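You operate a simulated robot arm through the tools that you are given. There is no shell and no other tool. Be economical: measure what you need, move in short steps, check, and stop when the job is done.

Carry out the task below with a simulated robot arm. There is one attempt and no reset: what you move stays moved.

TASK
Seal the loaded blister with the star knob card.
Fine: slide the tray back out.

Only the result counts: the job must be done as asked and must still hold three seconds after the hand-in. Knocking over, shifting, dropping, spilling or breaking anything else fails it. Lids that push on must go on centred and level and be pressed home; caps that screw on are set level and turned clockwise until they are tight.

THE ROBOT
A 6-joint arm with a two-finger parallel gripper, fixed in place. Base frame: the origin is at the foot of the arm, x ahead of it, y to its left, z up; the work surface is at about z = 74. Units: cm, rad, N and s.
With the tool pointing down near the work surface it reaches from about 20 to 64 cm from the base axis. Its first joint turns from -1.152 to 1.152 rad. Payload 2.7 kg.
The TCP is the grasp point between the finger pads, 2.3 cm short of the fingertips. In the tool frame z runs along the fingers and y along their closing line. Largest opening 9.4 cm; finger width 3.8, thickness 1; the body of the gripper, 5.4 by 9.6 cm, starts 3.9 cm behind the TCP.
Orientation is that of the tool frame in the base frame, as [roll, pitch, yaw] about the fixed x, y, z axes, in that order (R = Rz(yaw) Ry(pitch) Rx(roll)). With the fingers straight down and closing along the base's y, the tool's x points along the base's -x, its y along +y and its z along -z.

THE INTERFACE
- The arm moves only by the tool apply_moves. Its argument "motion" is a list that holds one entry, the list of rows, each a list of 7 numbers: the shift along the tool's x, y, z in cm, then the turn, a rotation vector about the tool's x, y, z in rad, then the finger opening in cm, from 0 to 9.4. In form: [[[tx, ty, tz, rx, ry, rz, claw], ...]]. A call has 1 to 8 rows; each row is the pose to reach, as a shift and turn from the pose commanded when the call began, along the tool's axes at that moment. Rows are played at 5 a second. More than 5 cm and 0.15 rad between two rows, or a gripper value outside its range, and nothing of the call is played. A pose out of reach is approached as far as the arm can. The call stops where the force on the tool passes 70 N (or 10 N more than at its start, if that is more) or the arm is blocked; 0.2 s more then pass. Each finger travels about 4.5 cm/s and halts on what it meets, pressing with about 23 N; the grip force reading is that of the motor and also rises with nothing between the fingers. The clock runs only during rows and for 0.2 s after the last one: add rows that repeat a pose to give the fingers time. The reply holds the time, the measured pose of the TCP, the force on the tool along the base axes, the opening and the grip force, in the units named above and with some noise.
- Cameras (640 x 400 px; columns grow to the right, rows downward): "scene" is fixed at [7.2, -42.95, 140.43]; the picture's right is [0.80, -0.60, 0.00], its down [-0.35, -0.47, -0.81] and it looks along [0.49, 0.65, -0.59] (base axes); focal length 374 px, centre (320, 200). "wrist" rides on the gripper at [-3.9, 0, -4.4] in the tool frame; the picture's right is [0.00, -1.00, 0.00], its down [0.97, 0.00, -0.24] and it looks along [0.24, 0.00, 0.97] (tool axes); focal length 218 px, centre (320, 200). There is no depth. A picture from a camera that has moved, and an enlarged one, comes with that camera's place and axes in the base frame and with its lens.
- camera(camera): a new picture of that camera. No time passes.
- zoom(camera, box): a new picture of the part [left, top, right, bottom] of that camera's present view, enlarged. No time passes.
- job_done(): hands the job in; it is judged then, once.

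Go step by step. Nothing tells you positions but the pictures and the camera data: compare them with the known pose of the tool, close in by small moves and look again before you grip or let go. The budget is 120 turns and 64 pictures, counting those below and the enlarged ones. Unless the task says otherwise, let go and move clear before handing in, and close with one line.

The tools are called after "Call:" by a JSON object that holds its "method" and its "body". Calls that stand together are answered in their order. apply_moves: Moves the arm, as the interface text tells. Its arguments: {"type":"object","properties":{"motion":{"type":"array","items":{"type":"array","items":{"type":"array","items":{"type":"number"}}}}},"required":["motion"]} The other tools are called the same way: camera (camera) takes a picture; zoom (camera, box) takes an enlarged picture of a part of a camera's view; job_done () hands the job in.

At the start:

```text
t: 0.0
ee_pos: [35.37, 14.68, 114.63]
orientation: [-3.142, 0.001, -3.141]
contact_force: [-1.0, 0.4, -0.5]
width: 9.4
grip_force: 0.1
```

scene: 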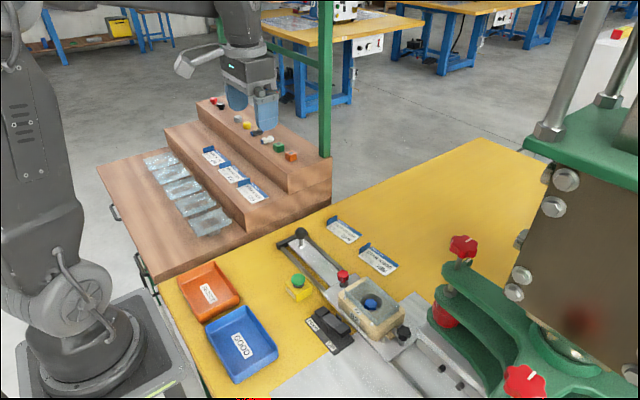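
wrist: 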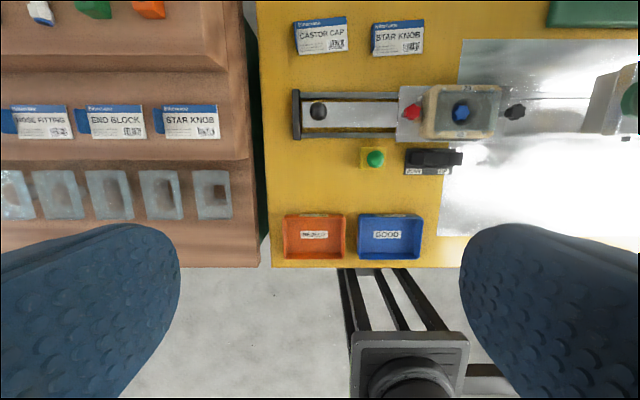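

I see a workbench with a sliding tray holding a loaded blister, cards on the bench and shelf, a green button, and a sealing press on the right. I'll look closer first.

Call:
{"method": "zoom", "body": {"camera": "scene", "box": [260, 200, 460, 360]}}

Call:
{"method": "zoom", "body": {"camera": "wrist", "box": [260, 0, 640, 200]}}

Call:
{"method": "zoom", "body": {"camera": "scene", "box": [400, 100, 640, 400]}}

Call:
{"method": "zoom", "body": {"camera": "scene", "box": [100, 80, 340, 240]}}

```text
2.50 times, centred on (360, 280) of scene
camera zoom: at [7.2, -42.95, 140.43], right [0.8, -0.6, 0.0], down [-0.35, -0.47, -0.81], along [0.49, 0.65, -0.59], focal length 934 px, centre (220, 0)
```

zoom: 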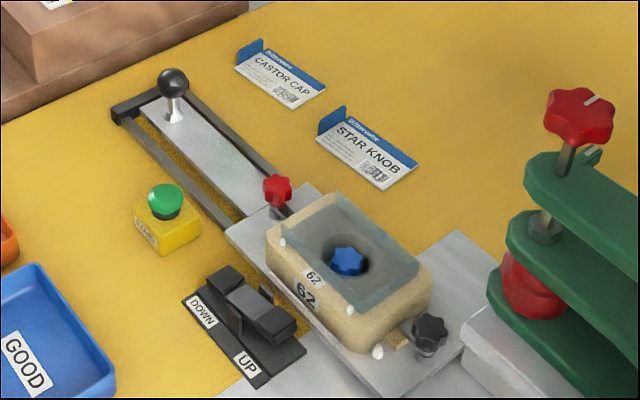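

```text
1.68 times, centred on (450, 100) of wrist
camera zoom: at [39.36, 14.79, 119.26], right [0.0, -1.0, 0.0], down [-0.97, 0.0, 0.24], along [-0.24, 0.0, -0.97], focal length 368 px, centre (101, 368)
```

zoom: 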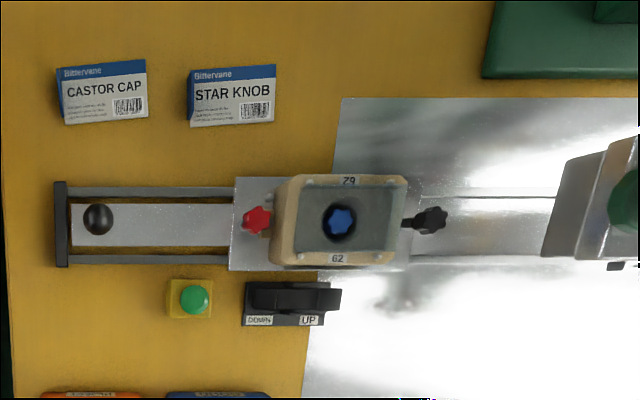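

```text
1.33 times, centred on (520, 250) of scene
camera zoom: at [7.2, -42.95, 140.43], right [0.8, -0.6, 0.0], down [-0.35, -0.47, -0.81], along [0.49, 0.65, -0.59], focal length 498 px, centre (53, 133)
```

zoom: 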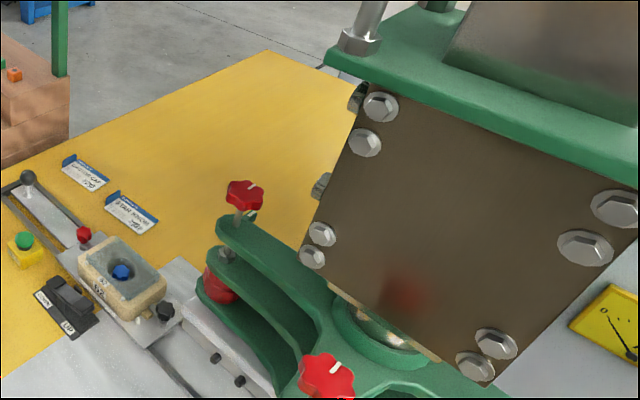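

```text
2.50 times, centred on (220, 160) of scene
camera zoom: at [7.2, -42.95, 140.43], right [0.8, -0.6, 0.0], down [-0.35, -0.47, -0.81], along [0.49, 0.65, -0.59], focal length 934 px, centre (570, 300)
```

zoom: 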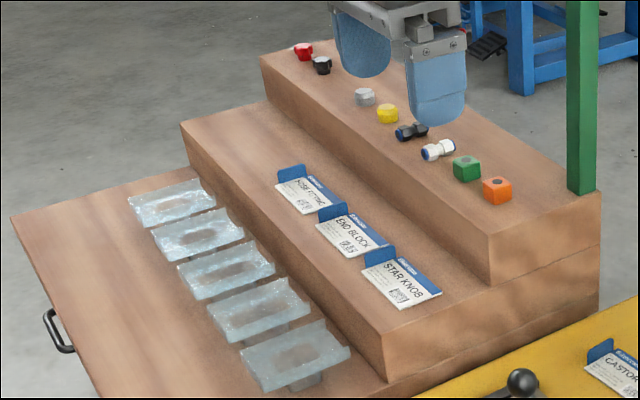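

The cards have upright blue flaps; two STAR KNOB cards exist, the bench one is nearest. I'll look closer at the controls, press and the nest.

Call:
{"method": "zoom", "body": {"camera": "scene", "box": [280, 265, 360, 360]}}

Call:
{"method": "zoom", "body": {"camera": "scene", "box": [330, 265, 430, 345]}}

Call:
{"method": "zoom", "body": {"camera": "scene", "box": [380, 280, 540, 400]}}

Call:
{"method": "zoom", "body": {"camera": "scene", "box": [540, 200, 640, 400]}}

```text
4.21 times, centred on (320, 312) of scene
camera zoom: at [7.2, -42.95, 140.43], right [0.8, -0.6, 0.0], down [-0.35, -0.47, -0.81], along [0.49, 0.65, -0.59], focal length 1573 px, centre (320, -274)
```

zoom: 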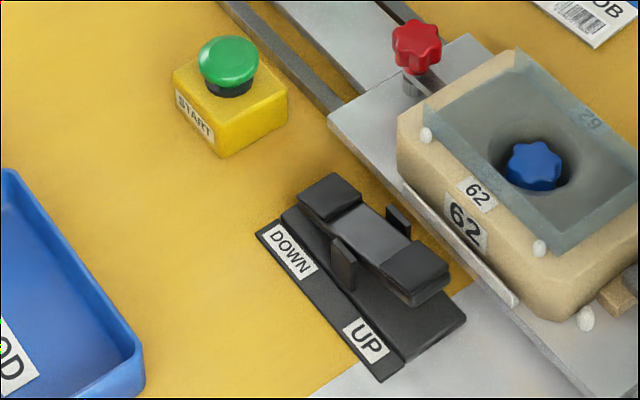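

```text
5.00 times, centred on (380, 305) of scene
camera zoom: at [7.2, -42.95, 140.43], right [0.8, -0.6, 0.0], down [-0.35, -0.47, -0.81], along [0.49, 0.65, -0.59], focal length 1868 px, centre (20, -325)
```

zoom: 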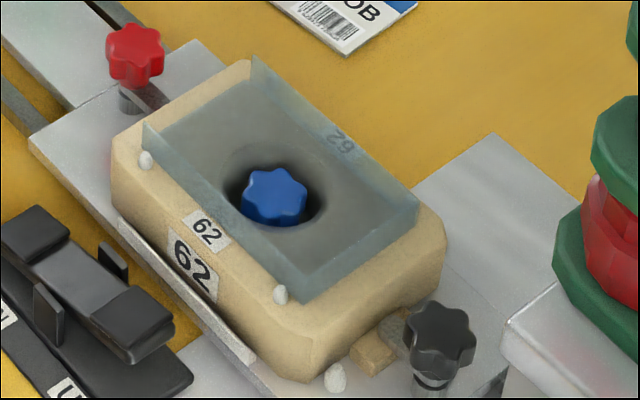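

```text
3.33 times, centred on (460, 340) of scene
camera zoom: at [7.2, -42.95, 140.43], right [0.8, -0.6, 0.0], down [-0.35, -0.47, -0.81], along [0.49, 0.65, -0.59], focal length 1246 px, centre (-147, -267)
```

zoom: 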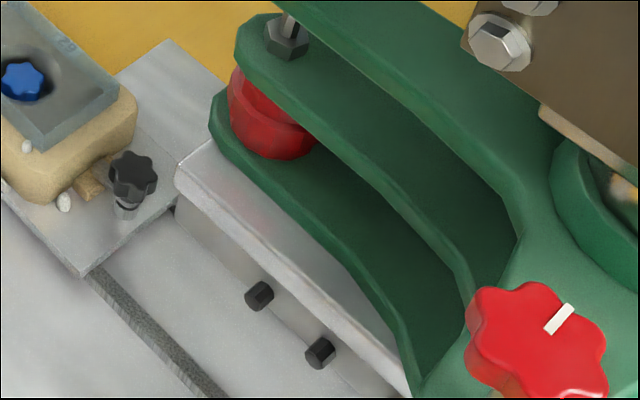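

```text
2.00 times, centred on (590, 300) of scene
camera zoom: at [7.2, -42.95, 140.43], right [0.8, -0.6, 0.0], down [-0.35, -0.47, -0.81], along [0.49, 0.65, -0.59], focal length 747 px, centre (-220, 0)
```

zoom: 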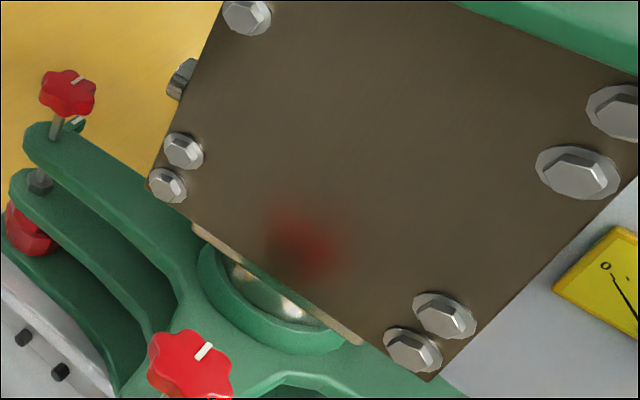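

The nest sits around (45,-9). I'll bring the wrist camera above it for a closer look.

Call:
{"method": "apply_moves", "body": {"motion": [[[-1.8, -3.4, 2, 0, 0, 0, 9.4], [-3.6, -6.8, 4, 0, 0, 0, 9.4], [-5.4, -10.2, 6, 0, 0, 0, 9.4], [-7.2, -13.6, 8, 0, 0, 0, 9.4], [-9, -17, 10, 0, 0, 0, 9.4], [-10.8, -20.4, 12, 0, 0, 0, 9.4], [-12.6, -23.7, 14, 0, 0, 0, 9.4], [-12.6, -23.7, 14, 0, 0, 0, 9.4]]]}}

Call:
{"method": "camera", "body": {"camera": "wrist"}}

Call:
{"method": "camera", "body": {"camera": "scene"}}

```text
t: 1.8
ee_pos: [48.21, -8.88, 100.64]
orientation: [-3.141, 0.002, 3.14]
contact_force: [-0.1, 1.0, 0.0]
width: 9.4
grip_force: 0.0
```

```text
53 pictures are left
camera wrist: at [52.14, -8.9, 105.21], right [0.0, -1.0, 0.0], down [-0.97, 0.0, 0.24], along [-0.24, 0.0, -0.97], focal length 218 px, centre (320, 200)
```

wrist: 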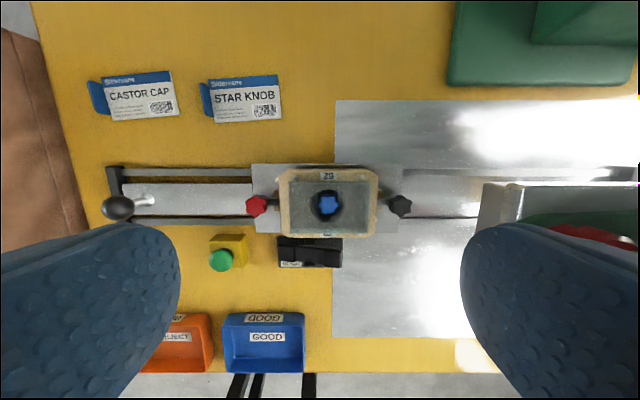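

```text
52 pictures are left
```

scene: 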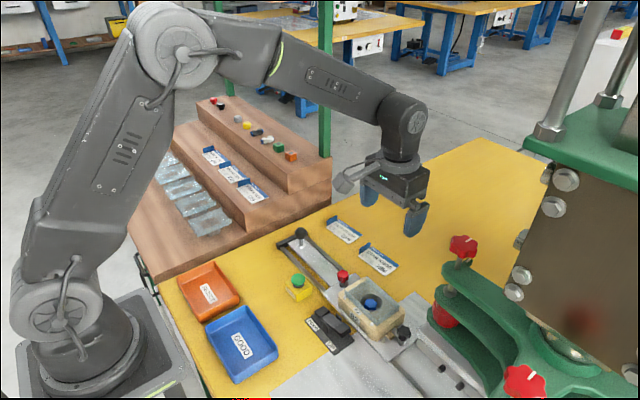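

Call:
{"method": "zoom", "body": {"camera": "wrist", "box": [190, 60, 420, 210]}}

Call:
{"method": "zoom", "body": {"camera": "wrist", "box": [190, 150, 420, 290]}}

```text
2.67 times, centred on (305, 135) of wrist
camera zoom: at [52.14, -8.9, 105.21], right [0.0, -1.0, 0.0], down [-0.97, 0.0, 0.24], along [-0.24, 0.0, -0.97], focal length 582 px, centre (360, 373)
```

zoom: 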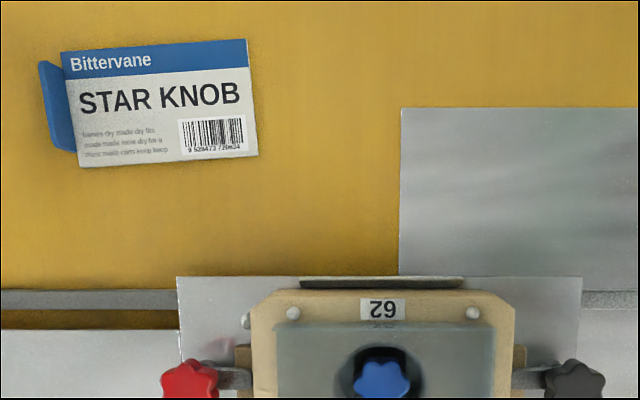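

```text
2.78 times, centred on (305, 220) of wrist
camera zoom: at [52.14, -8.9, 105.21], right [0.0, -1.0, 0.0], down [-0.97, 0.0, 0.24], along [-0.24, 0.0, -0.97], focal length 607 px, centre (362, 144)
```

zoom: 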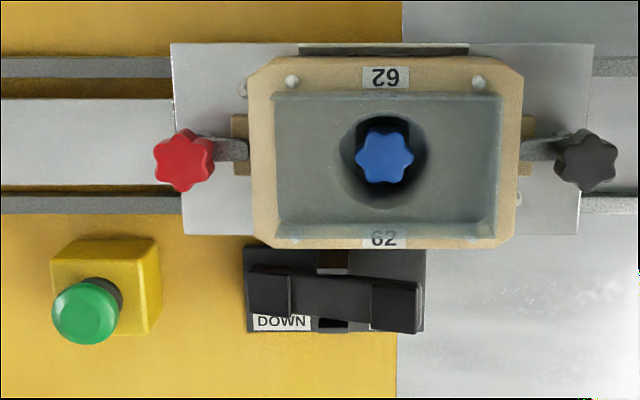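

The flap stands at the card's +y end, so the fingers can close along y on it. I'll go lower over the nest to see how the blister receives the card.

Call:
{"method": "apply_moves", "body": {"motion": [[[1.0, -0.3, 3, 0, 0, 0, 9.4], [2, -0.6, 6, 0, 0, 0, 9.4], [3, -1, 8.5, 0, 0, 0, 9.4], [3, -1, 8.5, 0, 0, 0, 9.4]]]}}

Call:
{"method": "camera", "body": {"camera": "wrist"}}

Call:
{"method": "zoom", "body": {"camera": "scene", "box": [340, 270, 410, 350]}}

```text
t: 2.8
ee_pos: [45.01, -9.91, 92.35]
orientation: [-3.141, 0.0, 3.141]
contact_force: [0.0, 0.3, -0.5]
width: 9.41
grip_force: 0.1
```

```text
49 pictures are left
camera wrist: at [48.92, -9.82, 96.87], right [0.0, -1.0, 0.0], down [-0.97, 0.0, 0.24], along [-0.24, 0.0, -0.97], focal length 218 px, centre (320, 200)
```

wrist: 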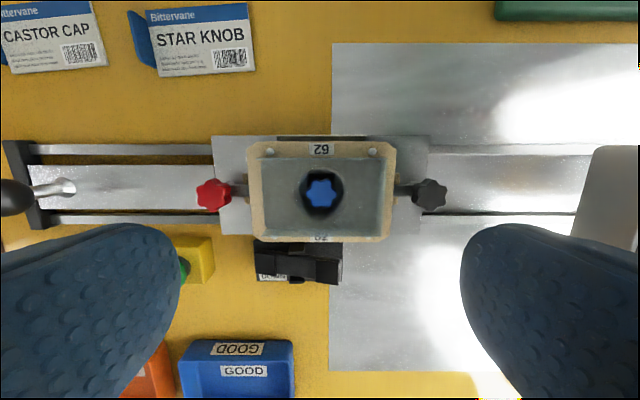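

```text
5.00 times, centred on (375, 310) of scene
camera zoom: at [7.2, -42.95, 140.43], right [0.8, -0.6, 0.0], down [-0.35, -0.47, -0.81], along [0.49, 0.65, -0.59], focal length 1868 px, centre (45, -350)
```

zoom: 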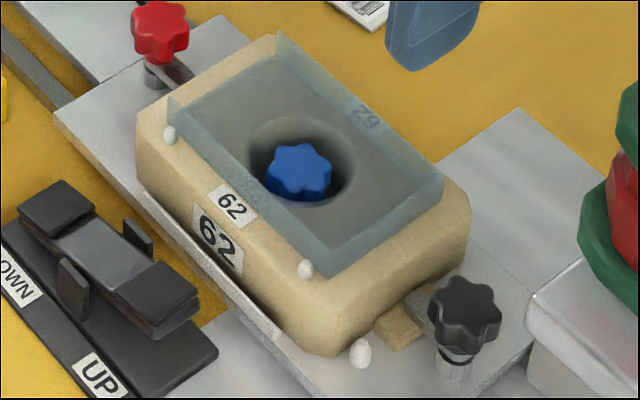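

Call:
{"method": "zoom", "body": {"camera": "wrist", "box": [230, 130, 420, 250]}}

Call:
{"method": "zoom", "body": {"camera": "wrist", "box": [110, 0, 270, 100]}}

```text
3.33 times, centred on (325, 190) of wrist
camera zoom: at [48.92, -9.82, 96.87], right [0.0, -1.0, 0.0], down [-0.97, 0.0, 0.24], along [-0.24, 0.0, -0.97], focal length 728 px, centre (303, 233)
```

zoom: 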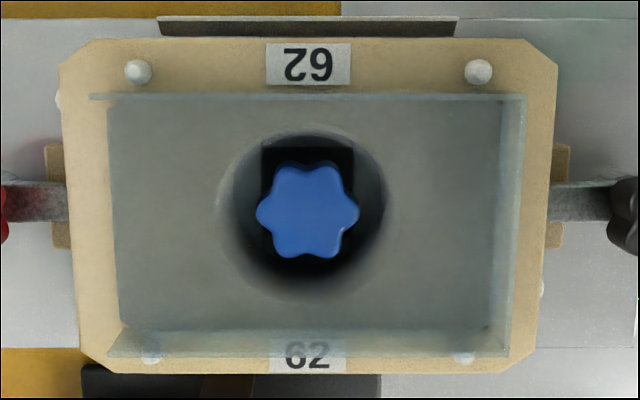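

```text
4.00 times, centred on (190, 50) of wrist
camera zoom: at [48.92, -9.82, 96.87], right [0.0, -1.0, 0.0], down [-0.97, 0.0, 0.24], along [-0.24, 0.0, -0.97], focal length 873 px, centre (840, 800)
```

zoom: 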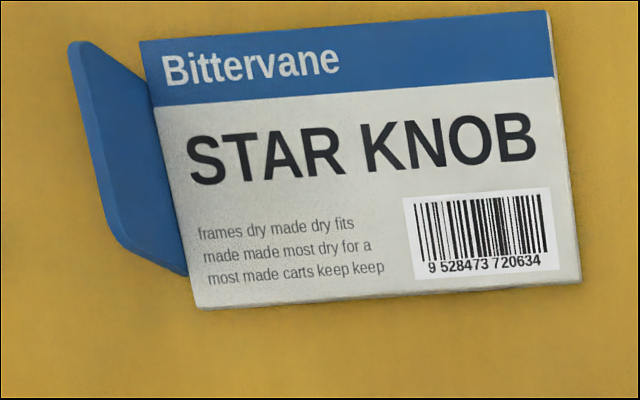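

The blister has walls on three sides and is open at its +y end. The nest centre is near (45.0, -9.9, 79.6), and the star knob card's flap is at about (57.9, 5.45), yawed about 0.06. I'll move above the flap with a narrow opening.

Call:
{"method": "apply_moves", "body": {"motion": [[[-2.6, 3.1, 1, 0, 0, -0.012, 8], [-5.2, 6.2, 2, 0, 0, -0.024, 6], [-7.8, 9.3, 3.5, 0, 0, -0.036, 4.5], [-10.4, 12.4, 5.5, 0, 0, -0.048, 3], [-12.9, 15.36, 8, 0, 0, -0.058, 3], [-12.9, 15.36, 8, 0, 0, -0.058, 3]]]}}

Call:
{"method": "camera", "body": {"camera": "wrist"}}

Call:
{"method": "zoom", "body": {"camera": "scene", "box": [320, 160, 440, 280]}}

```text
t: 4.2
ee_pos: [58.01, 5.56, 84.25]
orientation: [3.141, 0.001, -3.084]
contact_force: [0.7, 0.2, -0.8]
width: 3.01
grip_force: 0.1
```

```text
45 pictures are left
camera wrist: at [61.92, 5.9, 88.75], right [0.06, -1.0, 0.0], down [-0.97, -0.06, 0.24], along [-0.24, -0.01, -0.97], focal length 218 px, centre (320, 200)
```

wrist: 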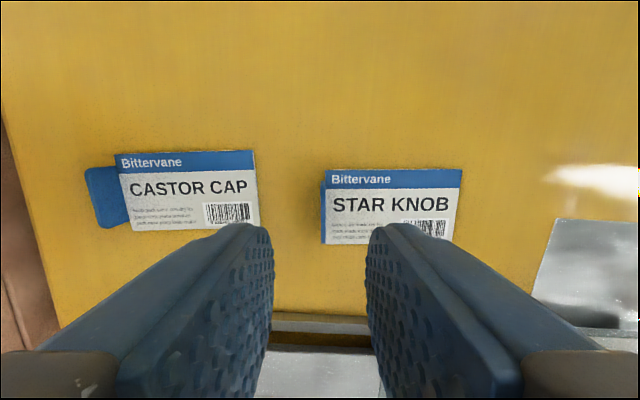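

```text
3.33 times, centred on (380, 220) of scene
camera zoom: at [7.2, -42.95, 140.43], right [0.8, -0.6, 0.0], down [-0.35, -0.47, -0.81], along [0.49, 0.65, -0.59], focal length 1246 px, centre (120, 133)
```

zoom: 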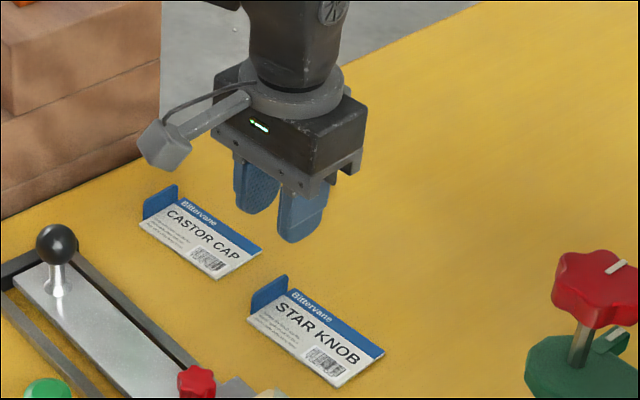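

The yaw matches and the flap is right between the fingers. I'll descend so the tips are just above the card.

Call:
{"method": "apply_moves", "body": {"motion": [[[0.1, -0.05, 3.6, 0, 0, 0, 3], [0.2, -0.1, 6, 0, 0, 0, 3], [0.2, -0.1, 7.2, 0, 0, 0, 3], [0.2, -0.1, 7.2, 0, 0, 0, 3]]]}}

Call:
{"method": "camera", "body": {"camera": "wrist"}}

Call:
{"method": "zoom", "body": {"camera": "scene", "box": [330, 190, 430, 290]}}

```text
t: 5.2
ee_pos: [57.67, 5.26, 77.01]
orientation: [3.141, -0.001, -3.085]
contact_force: [0.2, -0.3, 0.1]
width: 3.01
grip_force: 0.0
```

```text
43 pictures are left
camera wrist: at [61.58, 5.58, 81.5], right [0.06, -1.0, 0.0], down [-0.97, -0.06, 0.24], along [-0.24, -0.01, -0.97], focal length 218 px, centre (320, 200)
```

wrist: 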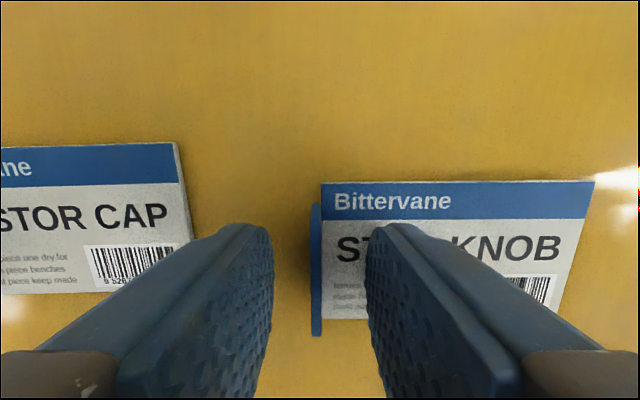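

```text
4.00 times, centred on (380, 240) of scene
camera zoom: at [7.2, -42.95, 140.43], right [0.8, -0.6, 0.0], down [-0.35, -0.47, -0.81], along [0.49, 0.65, -0.59], focal length 1495 px, centre (80, 40)
```

zoom: 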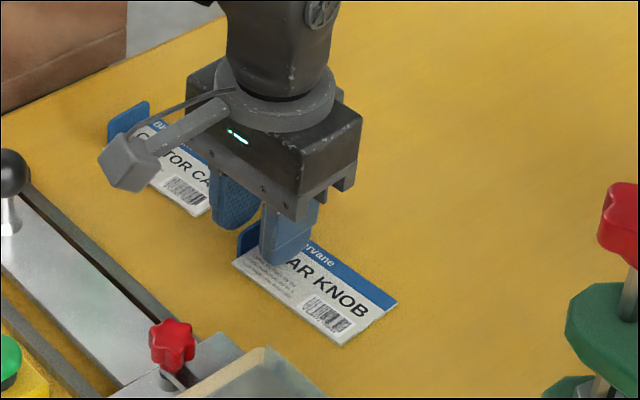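

The flap lies between the fingers, about 0.2 cm to the left of centre. I'll nudge, close and lift a little.

Call:
{"method": "apply_moves", "body": {"motion": [[[-0.1, 0.2, 0, 0, 0, 0, 3], [-0.1, 0.2, 0, 0, 0, 0, 1.5], [-0.1, 0.2, 0, 0, 0, 0, 0], [-0.1, 0.2, 0, 0, 0, 0, 0], [-0.1, 0.2, 0, 0, 0, 0, 0]]]}}

Call:
{"method": "apply_moves", "body": {"motion": [[[0, 0, -1, 0, 0, 0, 0], [0, 0, -4, 0, 0, 0, 0], [0, 0, -8, 0, 0, 0, 0], [0, 0, -12, 0, 0, 0, 0], [0, 0, -12, 0, 0, 0, 0]]]}}

Call:
{"method": "camera", "body": {"camera": "wrist"}}

Call:
{"method": "zoom", "body": {"camera": "scene", "box": [330, 140, 450, 260]}}

```text
t: 6.4
ee_pos: [57.79, 5.49, 76.91]
orientation: [-3.142, -0.001, -3.084]
contact_force: [1.1, -0.8, -0.8]
width: 0.13
grip_force: 23.0
```

```text
t: 7.6
ee_pos: [57.61, 5.43, 88.94]
orientation: [-3.14, -0.001, -3.084]
contact_force: [0.1, -1.3, -0.5]
width: 0.13
grip_force: 23.0
```

```text
41 pictures are left
camera wrist: at [61.58, 5.72, 93.53], right [0.06, -1.0, 0.0], down [-0.97, -0.06, 0.24], along [-0.24, -0.01, -0.97], focal length 218 px, centre (320, 200)
```

wrist: 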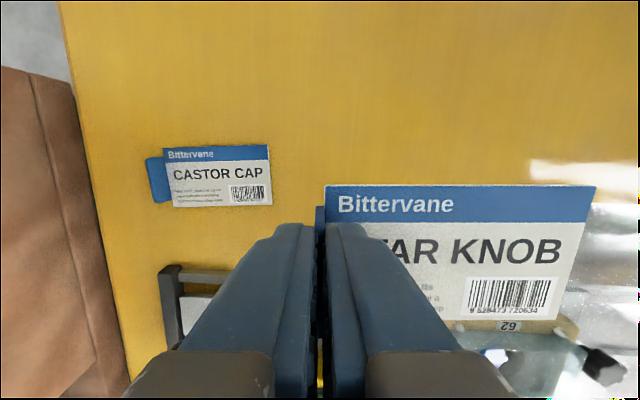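

```text
3.33 times, centred on (390, 200) of scene
camera zoom: at [7.2, -42.95, 140.43], right [0.8, -0.6, 0.0], down [-0.35, -0.47, -0.81], along [0.49, 0.65, -0.59], focal length 1246 px, centre (87, 200)
```

zoom: 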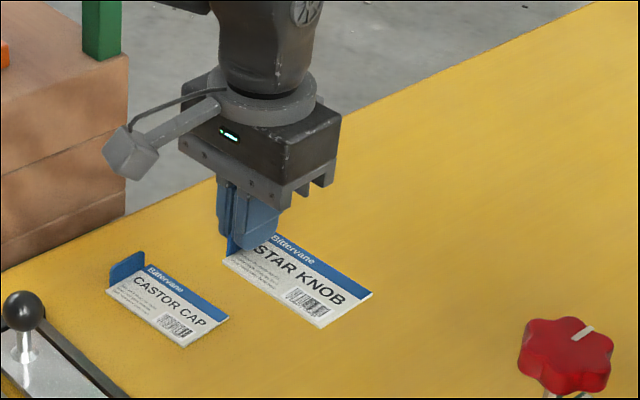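

The card is held level with the flap between the pads. By my estimate, its centre is 4.8 cm to the -y side of the TCP. I'll carry it above the nest and remove the yaw.

Call:
{"method": "apply_moves", "body": {"motion": [[[3.25, -2.4, 0, 0, 0, 0.0144, 0], [6.5, -4.8, 0, 0, 0, 0.0288, 0], [9.75, -7.2, 0, 0, 0, 0.043, 0], [13.02, -9.6, 0, 0, 0, 0.0576, 0], [13.02, -9.6, 0, 0, 0, 0.0576, 0]]]}}

Call:
{"method": "camera", "body": {"camera": "wrist"}}

Call:
{"method": "zoom", "body": {"camera": "scene", "box": [320, 230, 440, 350]}}

```text
t: 8.8
ee_pos: [45.37, -5.03, 89.01]
orientation: [-3.141, 0.0, -3.141]
contact_force: [0.4, 0.5, -0.6]
width: 0.11
grip_force: 22.5
```

```text
39 pictures are left
camera wrist: at [49.27, -4.99, 93.52], right [0.0, -1.0, 0.0], down [-0.97, 0.0, 0.24], along [-0.24, 0.0, -0.97], focal length 218 px, centre (320, 200)
```

wrist: 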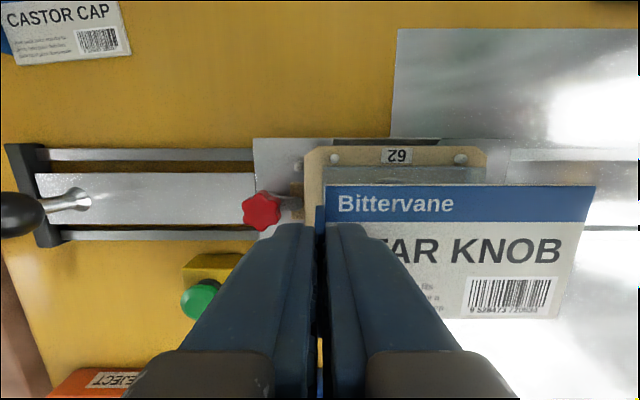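

```text
3.33 times, centred on (380, 290) of scene
camera zoom: at [7.19, -42.96, 140.43], right [0.8, -0.6, 0.0], down [-0.35, -0.47, -0.81], along [0.49, 0.65, -0.59], focal length 1246 px, centre (120, -100)
```

zoom: 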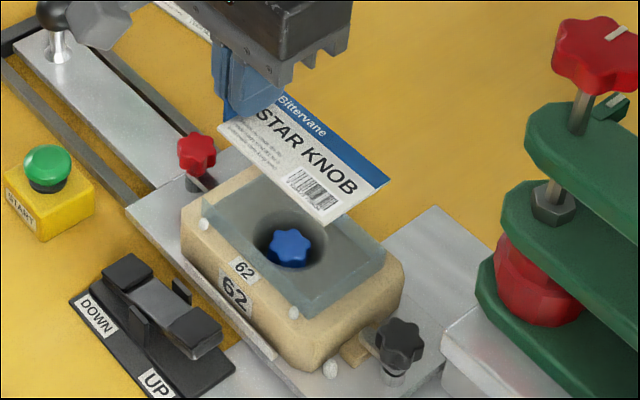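

The card is above the blister. I'll lower it to just above the walls and check.

Call:
{"method": "apply_moves", "body": {"motion": [[[0.05, 0.05, 2.5, 0, 0, 0, 0], [0.1, 0.1, 4.9, 0, 0, 0, 0], [0.1, 0.1, 4.9, 0, 0, 0, 0]]]}}

Call:
{"method": "camera", "body": {"camera": "wrist"}}

Call:
{"method": "zoom", "body": {"camera": "scene", "box": [340, 260, 420, 340]}}

```text
t: 9.6
ee_pos: [45.25, -4.78, 84.05]
orientation: [-3.139, 0.0, -3.141]
contact_force: [-0.3, -0.1, 0.0]
width: 0.13
grip_force: 22.8
```

```text
37 pictures are left
camera wrist: at [49.19, -4.73, 88.63], right [0.0, -1.0, 0.0], down [-0.97, 0.0, 0.24], along [-0.24, 0.0, -0.97], focal length 218 px, centre (320, 200)
```

wrist: 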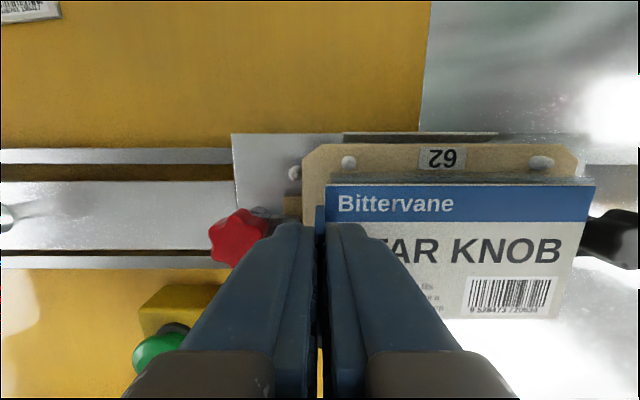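

```text
5.00 times, centred on (380, 300) of scene
camera zoom: at [7.2, -42.95, 140.43], right [0.8, -0.6, 0.0], down [-0.35, -0.47, -0.81], along [0.49, 0.65, -0.59], focal length 1868 px, centre (20, -300)
```

zoom: 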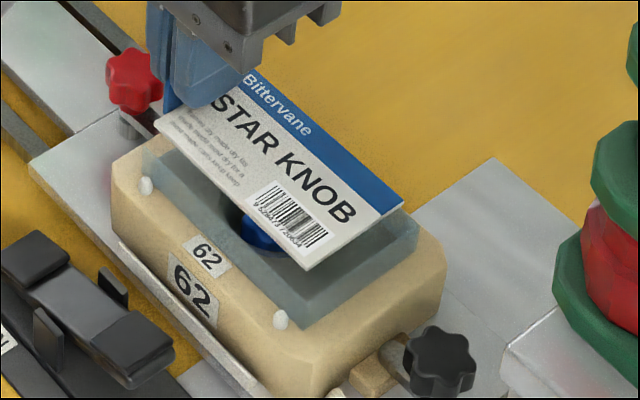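

The alignment is good to within about 0.1 cm. I'll lower it gently in small steps.

Call:
{"method": "apply_moves", "body": {"motion": [[[0.1, -0.1, 0.3, 0, 0, 0, 0], [0.1, -0.1, 0.7, 0, 0, 0, 0], [0.1, -0.1, 1.0, 0, 0, 0, 0], [0.1, -0.1, 1.3, 0, 0, 0, 0], [0.1, -0.1, 1.3, 0, 0, 0, 0]]]}}

Call:
{"method": "zoom", "body": {"camera": "wrist", "box": [220, 120, 640, 330]}}

Call:
{"method": "zoom", "body": {"camera": "scene", "box": [340, 260, 420, 340]}}

```text
t: 10.8
ee_pos: [45.21, -4.92, 82.86]
orientation: [3.141, 0.002, 3.141]
contact_force: [-0.9, -0.3, 0.2]
width: 0.12
grip_force: 22.8
```

```text
1.52 times, centred on (430, 225) of wrist
camera zoom: at [49.1, -4.84, 87.33], right [0.0, -1.0, 0.0], down [-0.97, 0.0, 0.24], along [-0.24, 0.0, -0.97], focal length 333 px, centre (152, 162)
```

zoom: 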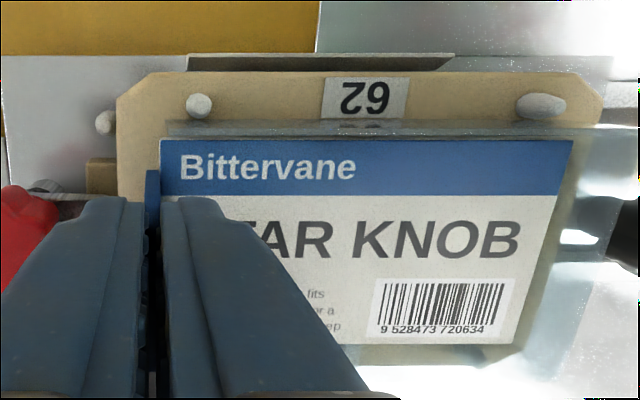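

```text
5.00 times, centred on (380, 300) of scene
camera zoom: at [7.2, -42.95, 140.43], right [0.8, -0.6, 0.0], down [-0.35, -0.47, -0.81], along [0.49, 0.65, -0.59], focal length 1868 px, centre (20, -300)
```

zoom: 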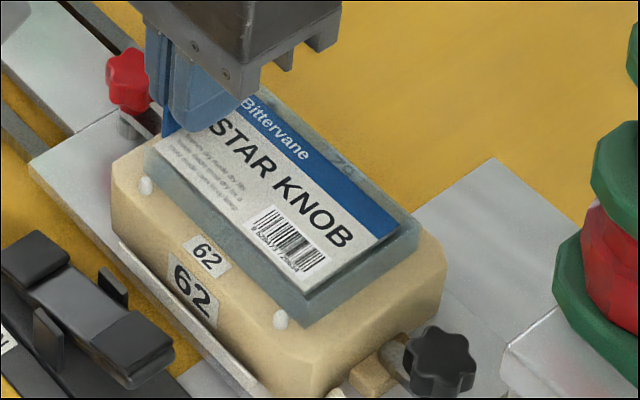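

The card is between the walls. I'll continue down until I feel contact.

Call:
{"method": "apply_moves", "body": {"motion": [[[0, 0, 0.15, 0, 0, 0, 0], [0, 0, 0.3, 0, 0, 0, 0], [0, 0, 0.3, 0, 0, 0, 0]]]}}

Call:
{"method": "zoom", "body": {"camera": "scene", "box": [340, 260, 420, 340]}}

```text
t: 11.6
ee_pos: [45.25, -4.98, 82.41]
orientation: [3.14, -0.001, -3.142]
contact_force: [-0.4, 0.9, 0.1]
width: 0.14
grip_force: 23.4
```

```text
5.00 times, centred on (380, 300) of scene
camera zoom: at [7.2, -42.95, 140.43], right [0.8, -0.6, 0.0], down [-0.35, -0.47, -0.81], along [0.49, 0.65, -0.59], focal length 1868 px, centre (20, -300)
```

zoom: 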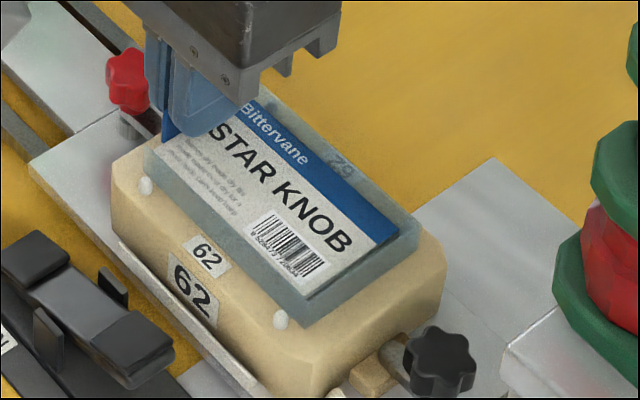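

Call:
{"method": "apply_moves", "body": {"motion": [[[0, 0, 0.1, 0, 0, 0, 0], [0, 0, 0.2, 0, 0, 0, 0], [0, 0, 0.3, 0, 0, 0, 0], [0, 0, 0.3, 0, 0, 0, 0]]]}}

Call:
{"method": "zoom", "body": {"camera": "wrist", "box": [220, 120, 640, 330]}}

```text
t: 12.6
ee_pos: [45.21, -4.82, 82.29]
orientation: [3.141, 0.001, 3.14]
contact_force: [-1.3, -1.2, 5.9]
width: 0.15
grip_force: 23.4
```

```text
1.52 times, centred on (430, 225) of wrist
camera zoom: at [49.14, -4.77, 86.79], right [0.0, -1.0, 0.0], down [-0.97, 0.0, 0.24], along [-0.24, 0.0, -0.97], focal length 333 px, centre (152, 162)
```

zoom: 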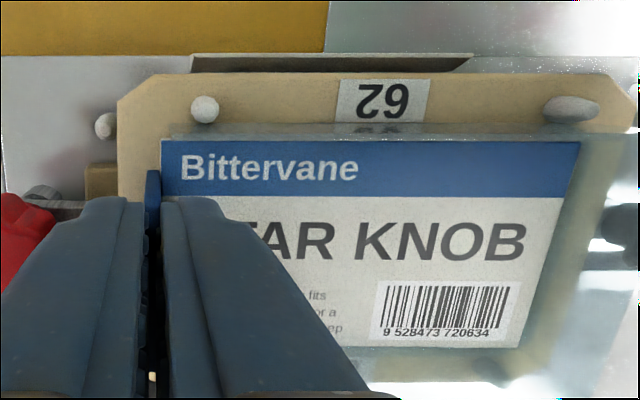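

Contact is felt, so the card is resting on the flange. I'll release slightly and rise.

Call:
{"method": "apply_moves", "body": {"motion": [[[0, 0, -0.1, 0, 0, 0, 0.6], [0, 0, -0.1, 0, 0, 0, 1.2], [0, 0, -0.1, 0, 0, 0, 1.2], [0, 0, -3, 0, 0, 0, 1.2], [0, 0, -7, 0, 0, 0, 1.2], [3, 0, -11, 0, 0, 0, 1.2], [3, 0, -11, 0, 0, 0, 1.2]]]}}

Call:
{"method": "zoom", "body": {"camera": "wrist", "box": [200, 100, 520, 300]}}

Call:
{"method": "zoom", "body": {"camera": "scene", "box": [340, 260, 420, 340]}}

```text
t: 14.2
ee_pos: [42.16, -4.9, 93.27]
orientation: [3.141, -0.001, -3.14]
contact_force: [0.0, 0.6, 0.0]
width: 1.17
grip_force: 0.0
```

```text
2.00 times, centred on (360, 200) of wrist
camera zoom: at [46.03, -4.89, 97.83], right [0.0, -1.0, 0.0], down [-0.97, 0.0, 0.24], along [-0.24, 0.0, -0.97], focal length 436 px, centre (240, 200)
```

zoom: 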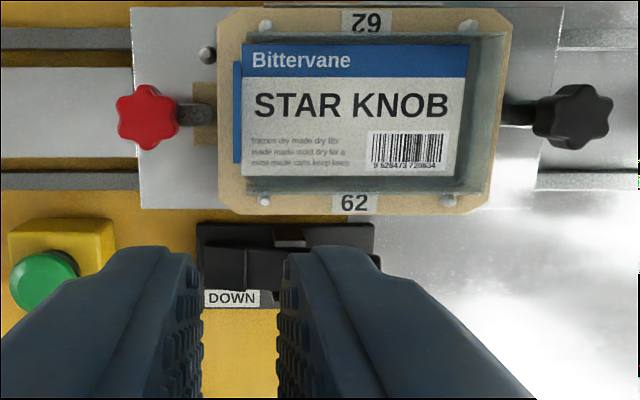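

```text
5.00 times, centred on (380, 300) of scene
camera zoom: at [7.19, -42.95, 140.43], right [0.8, -0.6, 0.0], down [-0.35, -0.47, -0.81], along [0.49, 0.65, -0.59], focal length 1868 px, centre (20, -300)
```

zoom: 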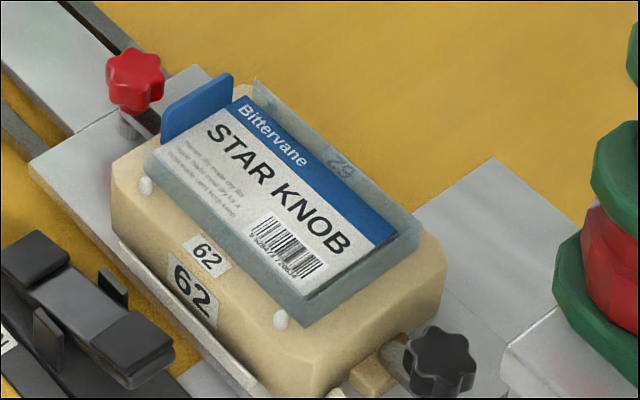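

Call:
{"method": "zoom", "body": {"camera": "wrist", "box": [300, 95, 460, 215]}}

```text
3.33 times, centred on (380, 155) of wrist
camera zoom: at [46.03, -4.89, 97.83], right [0.0, -1.0, 0.0], down [-0.97, 0.0, 0.24], along [-0.24, 0.0, -0.97], focal length 728 px, centre (120, 350)
```

zoom: 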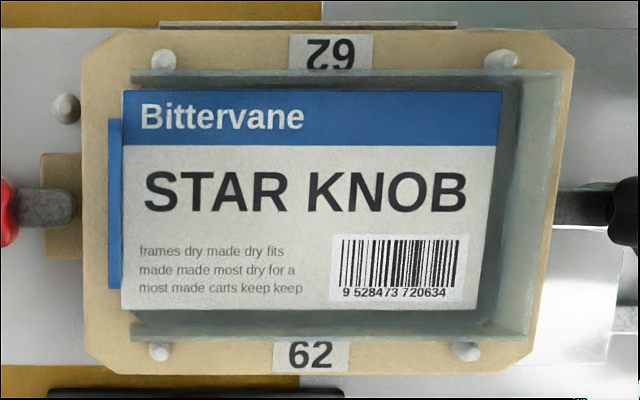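

I want a closer look at whether the card is level and square in the blister.

Call:
{"method": "apply_moves", "body": {"motion": [[[0, -3, 0, 0, 0, 0, 1.2], [-1.5, -5.5, 2, 0, 0, 0, 1.2], [-1.5, -5.5, 2, 0, 0, 0, 1.2]]]}}

Call:
{"method": "zoom", "body": {"camera": "wrist", "box": [250, 100, 390, 200]}}

Call:
{"method": "zoom", "body": {"camera": "scene", "box": [352, 270, 402, 330]}}

```text
t: 15.0
ee_pos: [43.71, -10.55, 91.14]
orientation: [3.141, 0.001, -3.141]
contact_force: [0.2, 0.2, 0.1]
width: 1.17
grip_force: 0.0
```

```text
4.00 times, centred on (320, 150) of wrist
camera zoom: at [47.51, -10.44, 95.74], right [0.0, -1.0, 0.0], down [-0.97, 0.0, 0.24], along [-0.24, 0.0, -0.97], focal length 873 px, centre (320, 400)
```

zoom: 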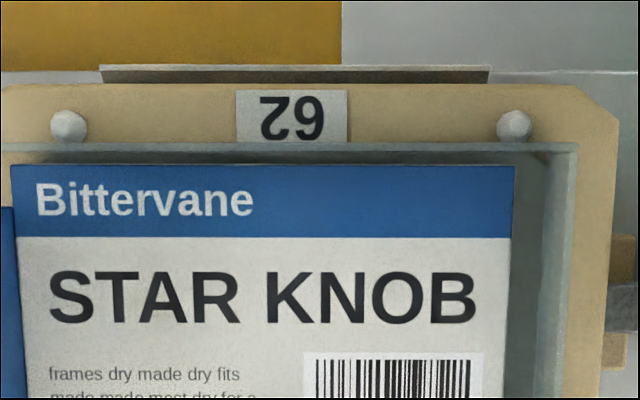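

```text
6.67 times, centred on (377, 300) of scene
camera zoom: at [7.2, -42.96, 140.43], right [0.8, -0.6, 0.0], down [-0.35, -0.47, -0.81], along [0.49, 0.65, -0.59], focal length 2491 px, centre (-60, -467)
```

zoom: 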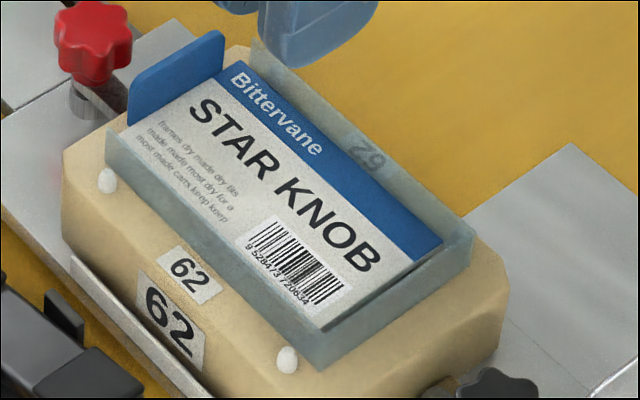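

Call:
{"method": "zoom", "body": {"camera": "wrist", "box": [235, 120, 395, 220]}}

```text
4.00 times, centred on (315, 170) of wrist
camera zoom: at [47.51, -10.44, 95.74], right [0.0, -1.0, 0.0], down [-0.97, 0.0, 0.24], along [-0.24, 0.0, -0.97], focal length 873 px, centre (340, 320)
```

zoom: 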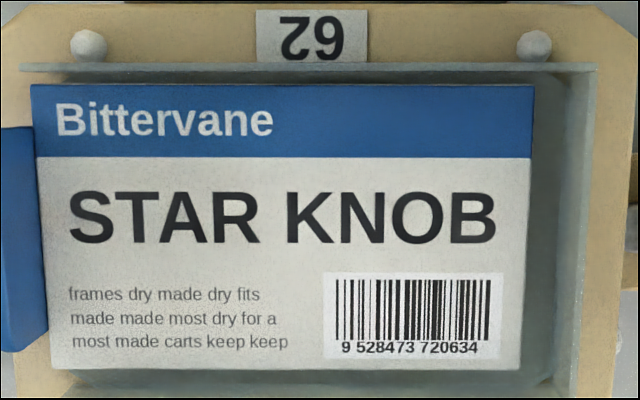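

The card is level but about 0.3 cm short of the end wall. I'll regrip the flap and shift it 0.3 cm toward -y.

Call:
{"method": "apply_moves", "body": {"motion": [[[-0.8, 3, 0, 0, 0, 0, 1.6], [-1.5, 5.6, 1, 0, 0, 0, 1.6], [-1.5, 5.6, 4.5, 0, 0, 0, 1.6], [-1.5, 5.6, 7, 0, 0, 0, 1.6], [-1.5, 5.6, 8.5, 0, 0, 0, 1.6], [-1.5, 5.6, 8.5, 0, 0, 0, 1.6]]]}}

Call:
{"method": "apply_moves", "body": {"motion": [[[0, 0, 0, 0, 0, 0, 0.5], [0, 0, 0, 0, 0, 0, 0], [0, 0, 0, 0, 0, 0, 0]]]}}

Call:
{"method": "zoom", "body": {"camera": "wrist", "box": [220, 120, 640, 330]}}

```text
t: 16.4
ee_pos: [45.39, -4.81, 82.51]
orientation: [3.14, 0.0, -3.142]
contact_force: [-0.6, 0.5, 0.5]
width: 1.61
grip_force: 0.1
```

```text
t: 17.2
ee_pos: [45.25, -4.78, 82.6]
orientation: [3.14, 0.0, 3.141]
contact_force: [0.2, 0.1, 0.0]
width: 0.14
grip_force: 23.6
```

```text
1.52 times, centred on (430, 225) of wrist
camera zoom: at [49.13, -4.69, 87.21], right [0.0, -1.0, 0.0], down [-0.97, 0.0, 0.24], along [-0.24, 0.0, -0.97], focal length 333 px, centre (152, 162)
```

zoom: 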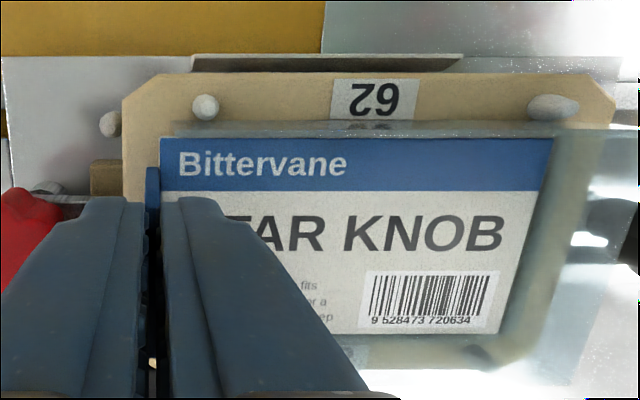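

Call:
{"method": "apply_moves", "body": {"motion": [[[0, 0, -0.15, 0, 0, 0, 0], [0, -0.15, -0.15, 0, 0, 0, 0], [0, -0.3, -0.15, 0, 0, 0, 0], [0, -0.3, 0, 0, 0, 0, 0], [0, -0.3, 0.1, 0, 0, 0, 0], [0, -0.3, 0.1, 0, 0, 0, 0]]]}}

Call:
{"method": "zoom", "body": {"camera": "wrist", "box": [220, 120, 640, 330]}}

```text
t: 18.6
ee_pos: [45.17, -5.08, 82.62]
orientation: [3.141, 0.0, 3.141]
contact_force: [0.0, 0.5, 6.1]
width: 0.15
grip_force: 22.8
```

```text
1.52 times, centred on (430, 225) of wrist
camera zoom: at [49.1, -5.0, 87.18], right [0.0, -1.0, 0.0], down [-0.97, 0.0, 0.24], along [-0.24, 0.0, -0.97], focal length 333 px, centre (152, 162)
```

zoom: 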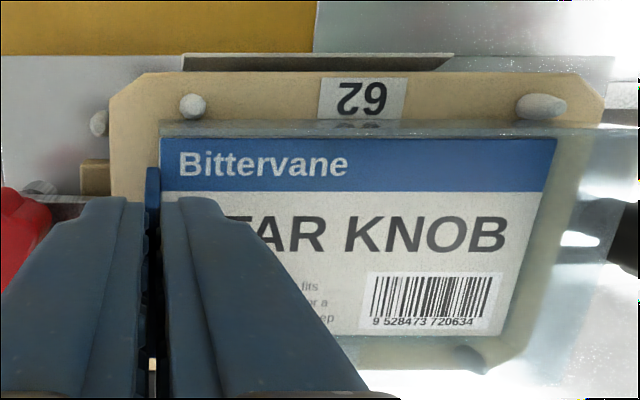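

Seated again with light force. I'll release and check from above.

Call:
{"method": "apply_moves", "body": {"motion": [[[0, 0, 0, 0, 0, 0, 0.6], [0, 0, 0, 0, 0, 0, 1.2], [0, 0, 0, 0, 0, 0, 1.2], [0, 0, -3, 0, 0, 0, 1.2], [0, 0, -7, 0, 0, 0, 1.2], [1.5, -3, -10, 0, 0, 0, 1.2], [1.5, -5.5, -12, 0, 0, 0, 1.2], [1.5, -5.5, -12, 0, 0, 0, 1.2]]]}}

Call:
{"method": "zoom", "body": {"camera": "wrist", "box": [235, 110, 395, 220]}}

Call:
{"method": "camera", "body": {"camera": "wrist"}}

```text
t: 20.4
ee_pos: [43.76, -10.63, 94.26]
orientation: [-3.141, 0.001, 3.141]
contact_force: [-0.8, 0.5, -0.9]
width: 1.22
grip_force: 0.0
```

```text
3.64 times, centred on (315, 165) of wrist
camera zoom: at [47.67, -10.52, 98.91], right [0.0, -1.0, 0.0], down [-0.97, 0.0, 0.24], along [-0.24, 0.0, -0.97], focal length 794 px, centre (338, 327)
```

zoom: 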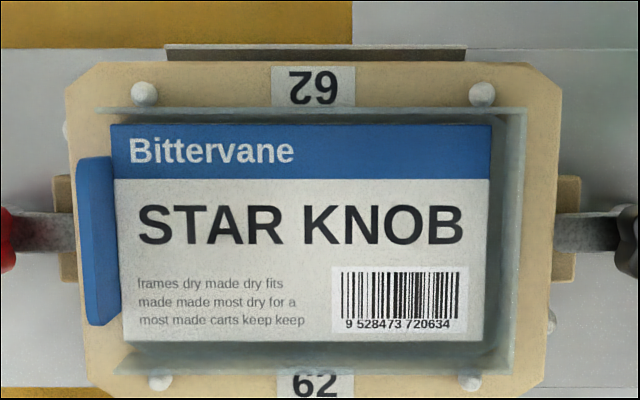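

```text
22 pictures are left
camera wrist: at [47.67, -10.52, 98.91], right [0.0, -1.0, 0.0], down [-0.97, 0.0, 0.24], along [-0.24, 0.0, -0.97], focal length 218 px, centre (320, 200)
```

wrist: 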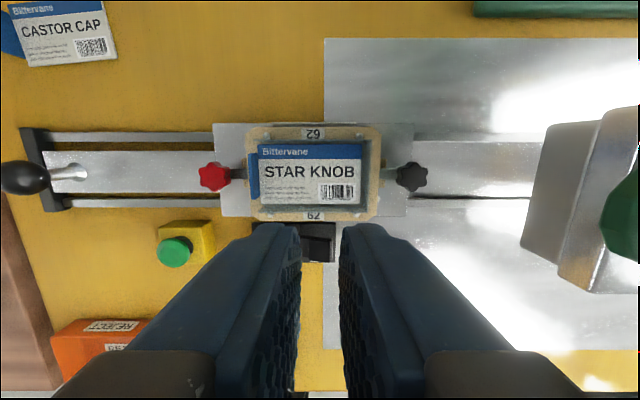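

The card now sits centred between the walls. Next is the tray handle: the ball knob at about (45.1, 15.3, 80). I'll move above it.

Call:
{"method": "apply_moves", "body": {"motion": [[[-0.2, 4.4, 0, 0, 0, 0, 2], [-0.4, 8.8, 0, 0, 0, 0, 3], [-0.6, 13.2, 1, 0, 0, 0, 4], [-0.8, 17.6, 2, 0, 0, 0, 5], [-1.1, 22, 4, 0, 0, 0, 6], [-1.3, 25.9, 6, 0, 0, 0, 6], [-1.3, 25.9, 6, 0, 0, 0, 6]]]}}

Call:
{"method": "camera", "body": {"camera": "wrist"}}

Call:
{"method": "zoom", "body": {"camera": "scene", "box": [260, 190, 380, 290]}}

```text
t: 22.0
ee_pos: [44.96, 15.51, 88.45]
orientation: [3.139, -0.001, 3.14]
contact_force: [-1.5, -0.7, -0.5]
width: 6.02
grip_force: 0.1
```

```text
21 pictures are left
camera wrist: at [48.8, 15.53, 93.15], right [0.0, -1.0, 0.0], down [-0.97, 0.0, 0.24], along [-0.24, 0.0, -0.97], focal length 218 px, centre (320, 200)
```

wrist: 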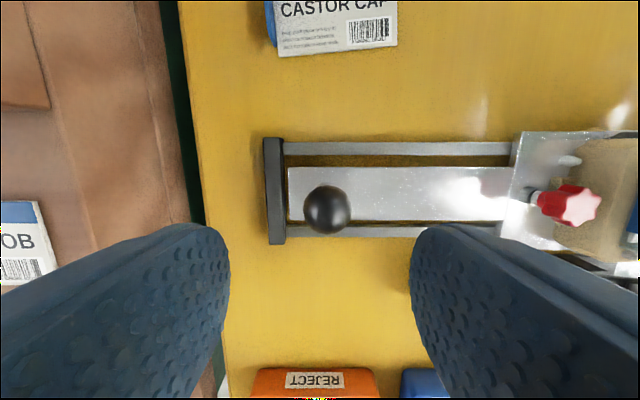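

```text
4.00 times, centred on (320, 240) of scene
camera zoom: at [7.2, -42.95, 140.43], right [0.8, -0.6, 0.0], down [-0.35, -0.47, -0.81], along [0.49, 0.65, -0.59], focal length 1495 px, centre (320, 40)
```

zoom: 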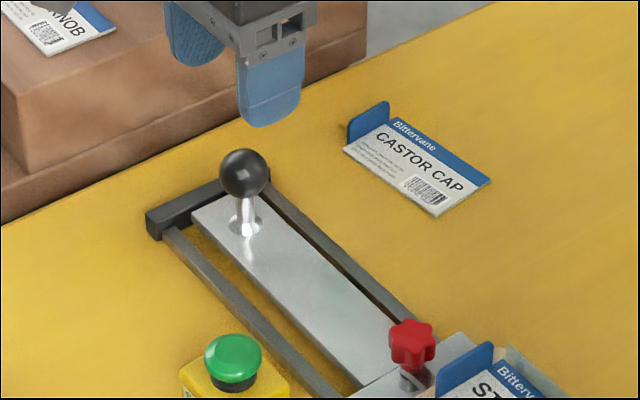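

The ball is centred between the open fingers. I'll descend around it and grip.

Call:
{"method": "apply_moves", "body": {"motion": [[[0, -0.35, 4, 0, 0, 0, 6], [0, -0.35, 7, 0, 0, 0, 6], [0, -0.35, 8.2, 0, 0, 0, 6], [0, -0.35, 8.2, 0, 0, 0, 4], [0, -0.35, 8.2, 0, 0, 0, 2.5], [0, -0.35, 8.2, 0, 0, 0, 2.5], [0, -0.35, 8.2, 0, 0, 0, 2.5]]]}}

```text
t: 23.6
ee_pos: [44.74, 15.0, 80.14]
orientation: [-3.142, -0.001, 3.141]
contact_force: [1.2, 2.7, -6.3]
width: 3.05
grip_force: 45.3
```

Ball gripped (3.05 cm). I'll slide the tray towards the press gradually.

Call:
{"method": "apply_moves", "body": {"motion": [[[0, -0.5, 0, 0, 0, 0, 2.5], [0, -1.3, 0, 0, 0, 0, 2.5], [0, -2.3, 0, 0, 0, 0, 2.5], [0, -3.3, 0, 0, 0, 0, 2.5], [0, -4.3, 0, 0, 0, 0, 2.5], [0, -5.1, 0, 0, 0, 0, 2.5], [0, -5.6, 0, 0, 0, 0, 2.5], [0, -5.6, 0, 0, 0, 0, 2.5]]]}}

Call:
{"method": "camera", "body": {"camera": "scene"}}

```text
t: 25.4
ee_pos: [44.81, 9.32, 80.21]
orientation: [-3.14, -0.006, -3.141]
contact_force: [-12.7, 0.4, -19.7]
width: 3.04
grip_force: 44.9
```

```text
19 pictures are left
```

scene: 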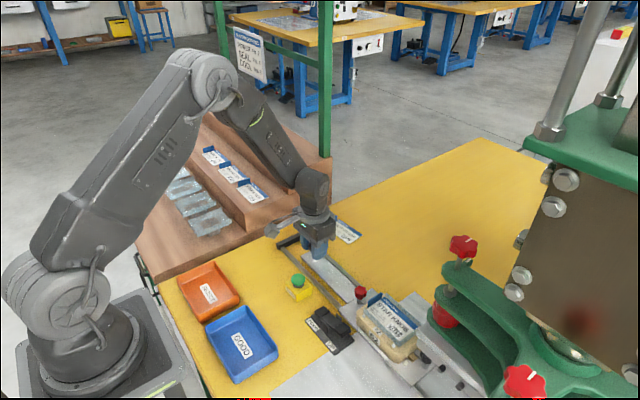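

The tray slides. A placard on the green frame is now visible, so I'll read it.

Call:
{"method": "zoom", "body": {"camera": "scene", "box": [225, 15, 275, 90]}}

```text
5.33 times, centred on (250, 52) of scene
camera zoom: at [7.2, -42.95, 140.43], right [0.8, -0.6, 0.0], down [-0.35, -0.47, -0.81], along [0.49, 0.65, -0.59], focal length 1993 px, centre (693, 987)
```

zoom: 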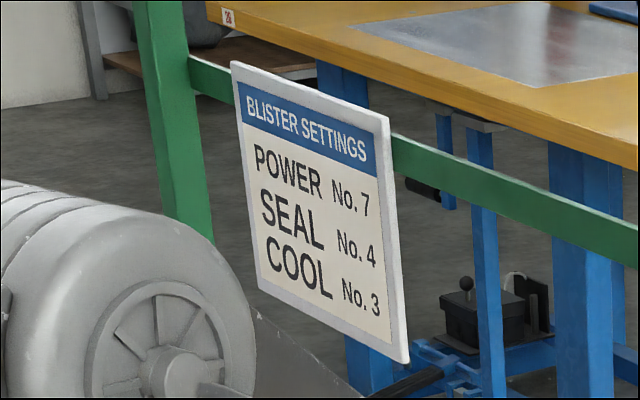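

The placard lists seal/cool settings (seal 4, cool 3). I'll carry on sliding the tray in, with a slight correction for the side force.

Call:
{"method": "apply_moves", "body": {"motion": [[[0.1, -0.5, 0.15, 0, 0, 0, 2.5], [0.1, -1.5, 0.15, 0, 0, 0, 2.5], [0.1, -2.6, 0.15, 0, 0, 0, 2.5], [0.1, -3.7, 0.15, 0, 0, 0, 2.5], [0.1, -4.8, 0.15, 0, 0, 0, 2.5], [0.1, -5.9, 0.15, 0, 0, 0, 2.5], [0.1, -6.8, 0.15, 0, 0, 0, 2.5], [0.1, -7.4, 0.15, 0, 0, 0, 2.5]]]}}

Call:
{"method": "apply_moves", "body": {"motion": [[[0.0, -0.5, 0, 0, 0, 0, 2.5], [0, -1.5, 0, 0, 0, 0, 2.5], [0, -2.5, 0, 0, 0, 0, 2.5], [0, -3.5, 0, 0, 0, 0, 2.5], [0, -4.5, 0, 0, 0, 0, 2.5], [0, -5.3, 0, 0, 0, 0, 2.5], [0, -5.9, 0, 0, 0, 0, 2.5], [0, -5.9, 0, 0, 0, 0, 2.5]]]}}

Call:
{"method": "camera", "body": {"camera": "scene"}}

```text
t: 27.2
ee_pos: [44.8, 2.01, 80.13]
orientation: [-3.141, -0.005, 3.14]
contact_force: [-16.9, 2.7, 5.6]
width: 3.03
grip_force: 45.2
```

```text
t: 29.0
ee_pos: [44.87, -3.87, 80.16]
orientation: [3.141, 0.0, 3.141]
contact_force: [-16.4, -0.2, 4.5]
width: 3.03
grip_force: 44.7
```

```text
17 pictures are left
```

scene: 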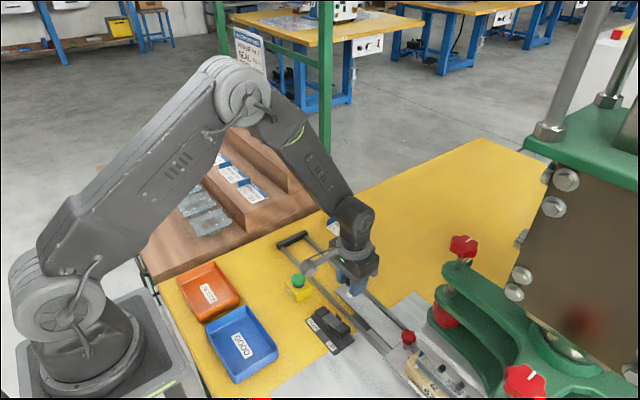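

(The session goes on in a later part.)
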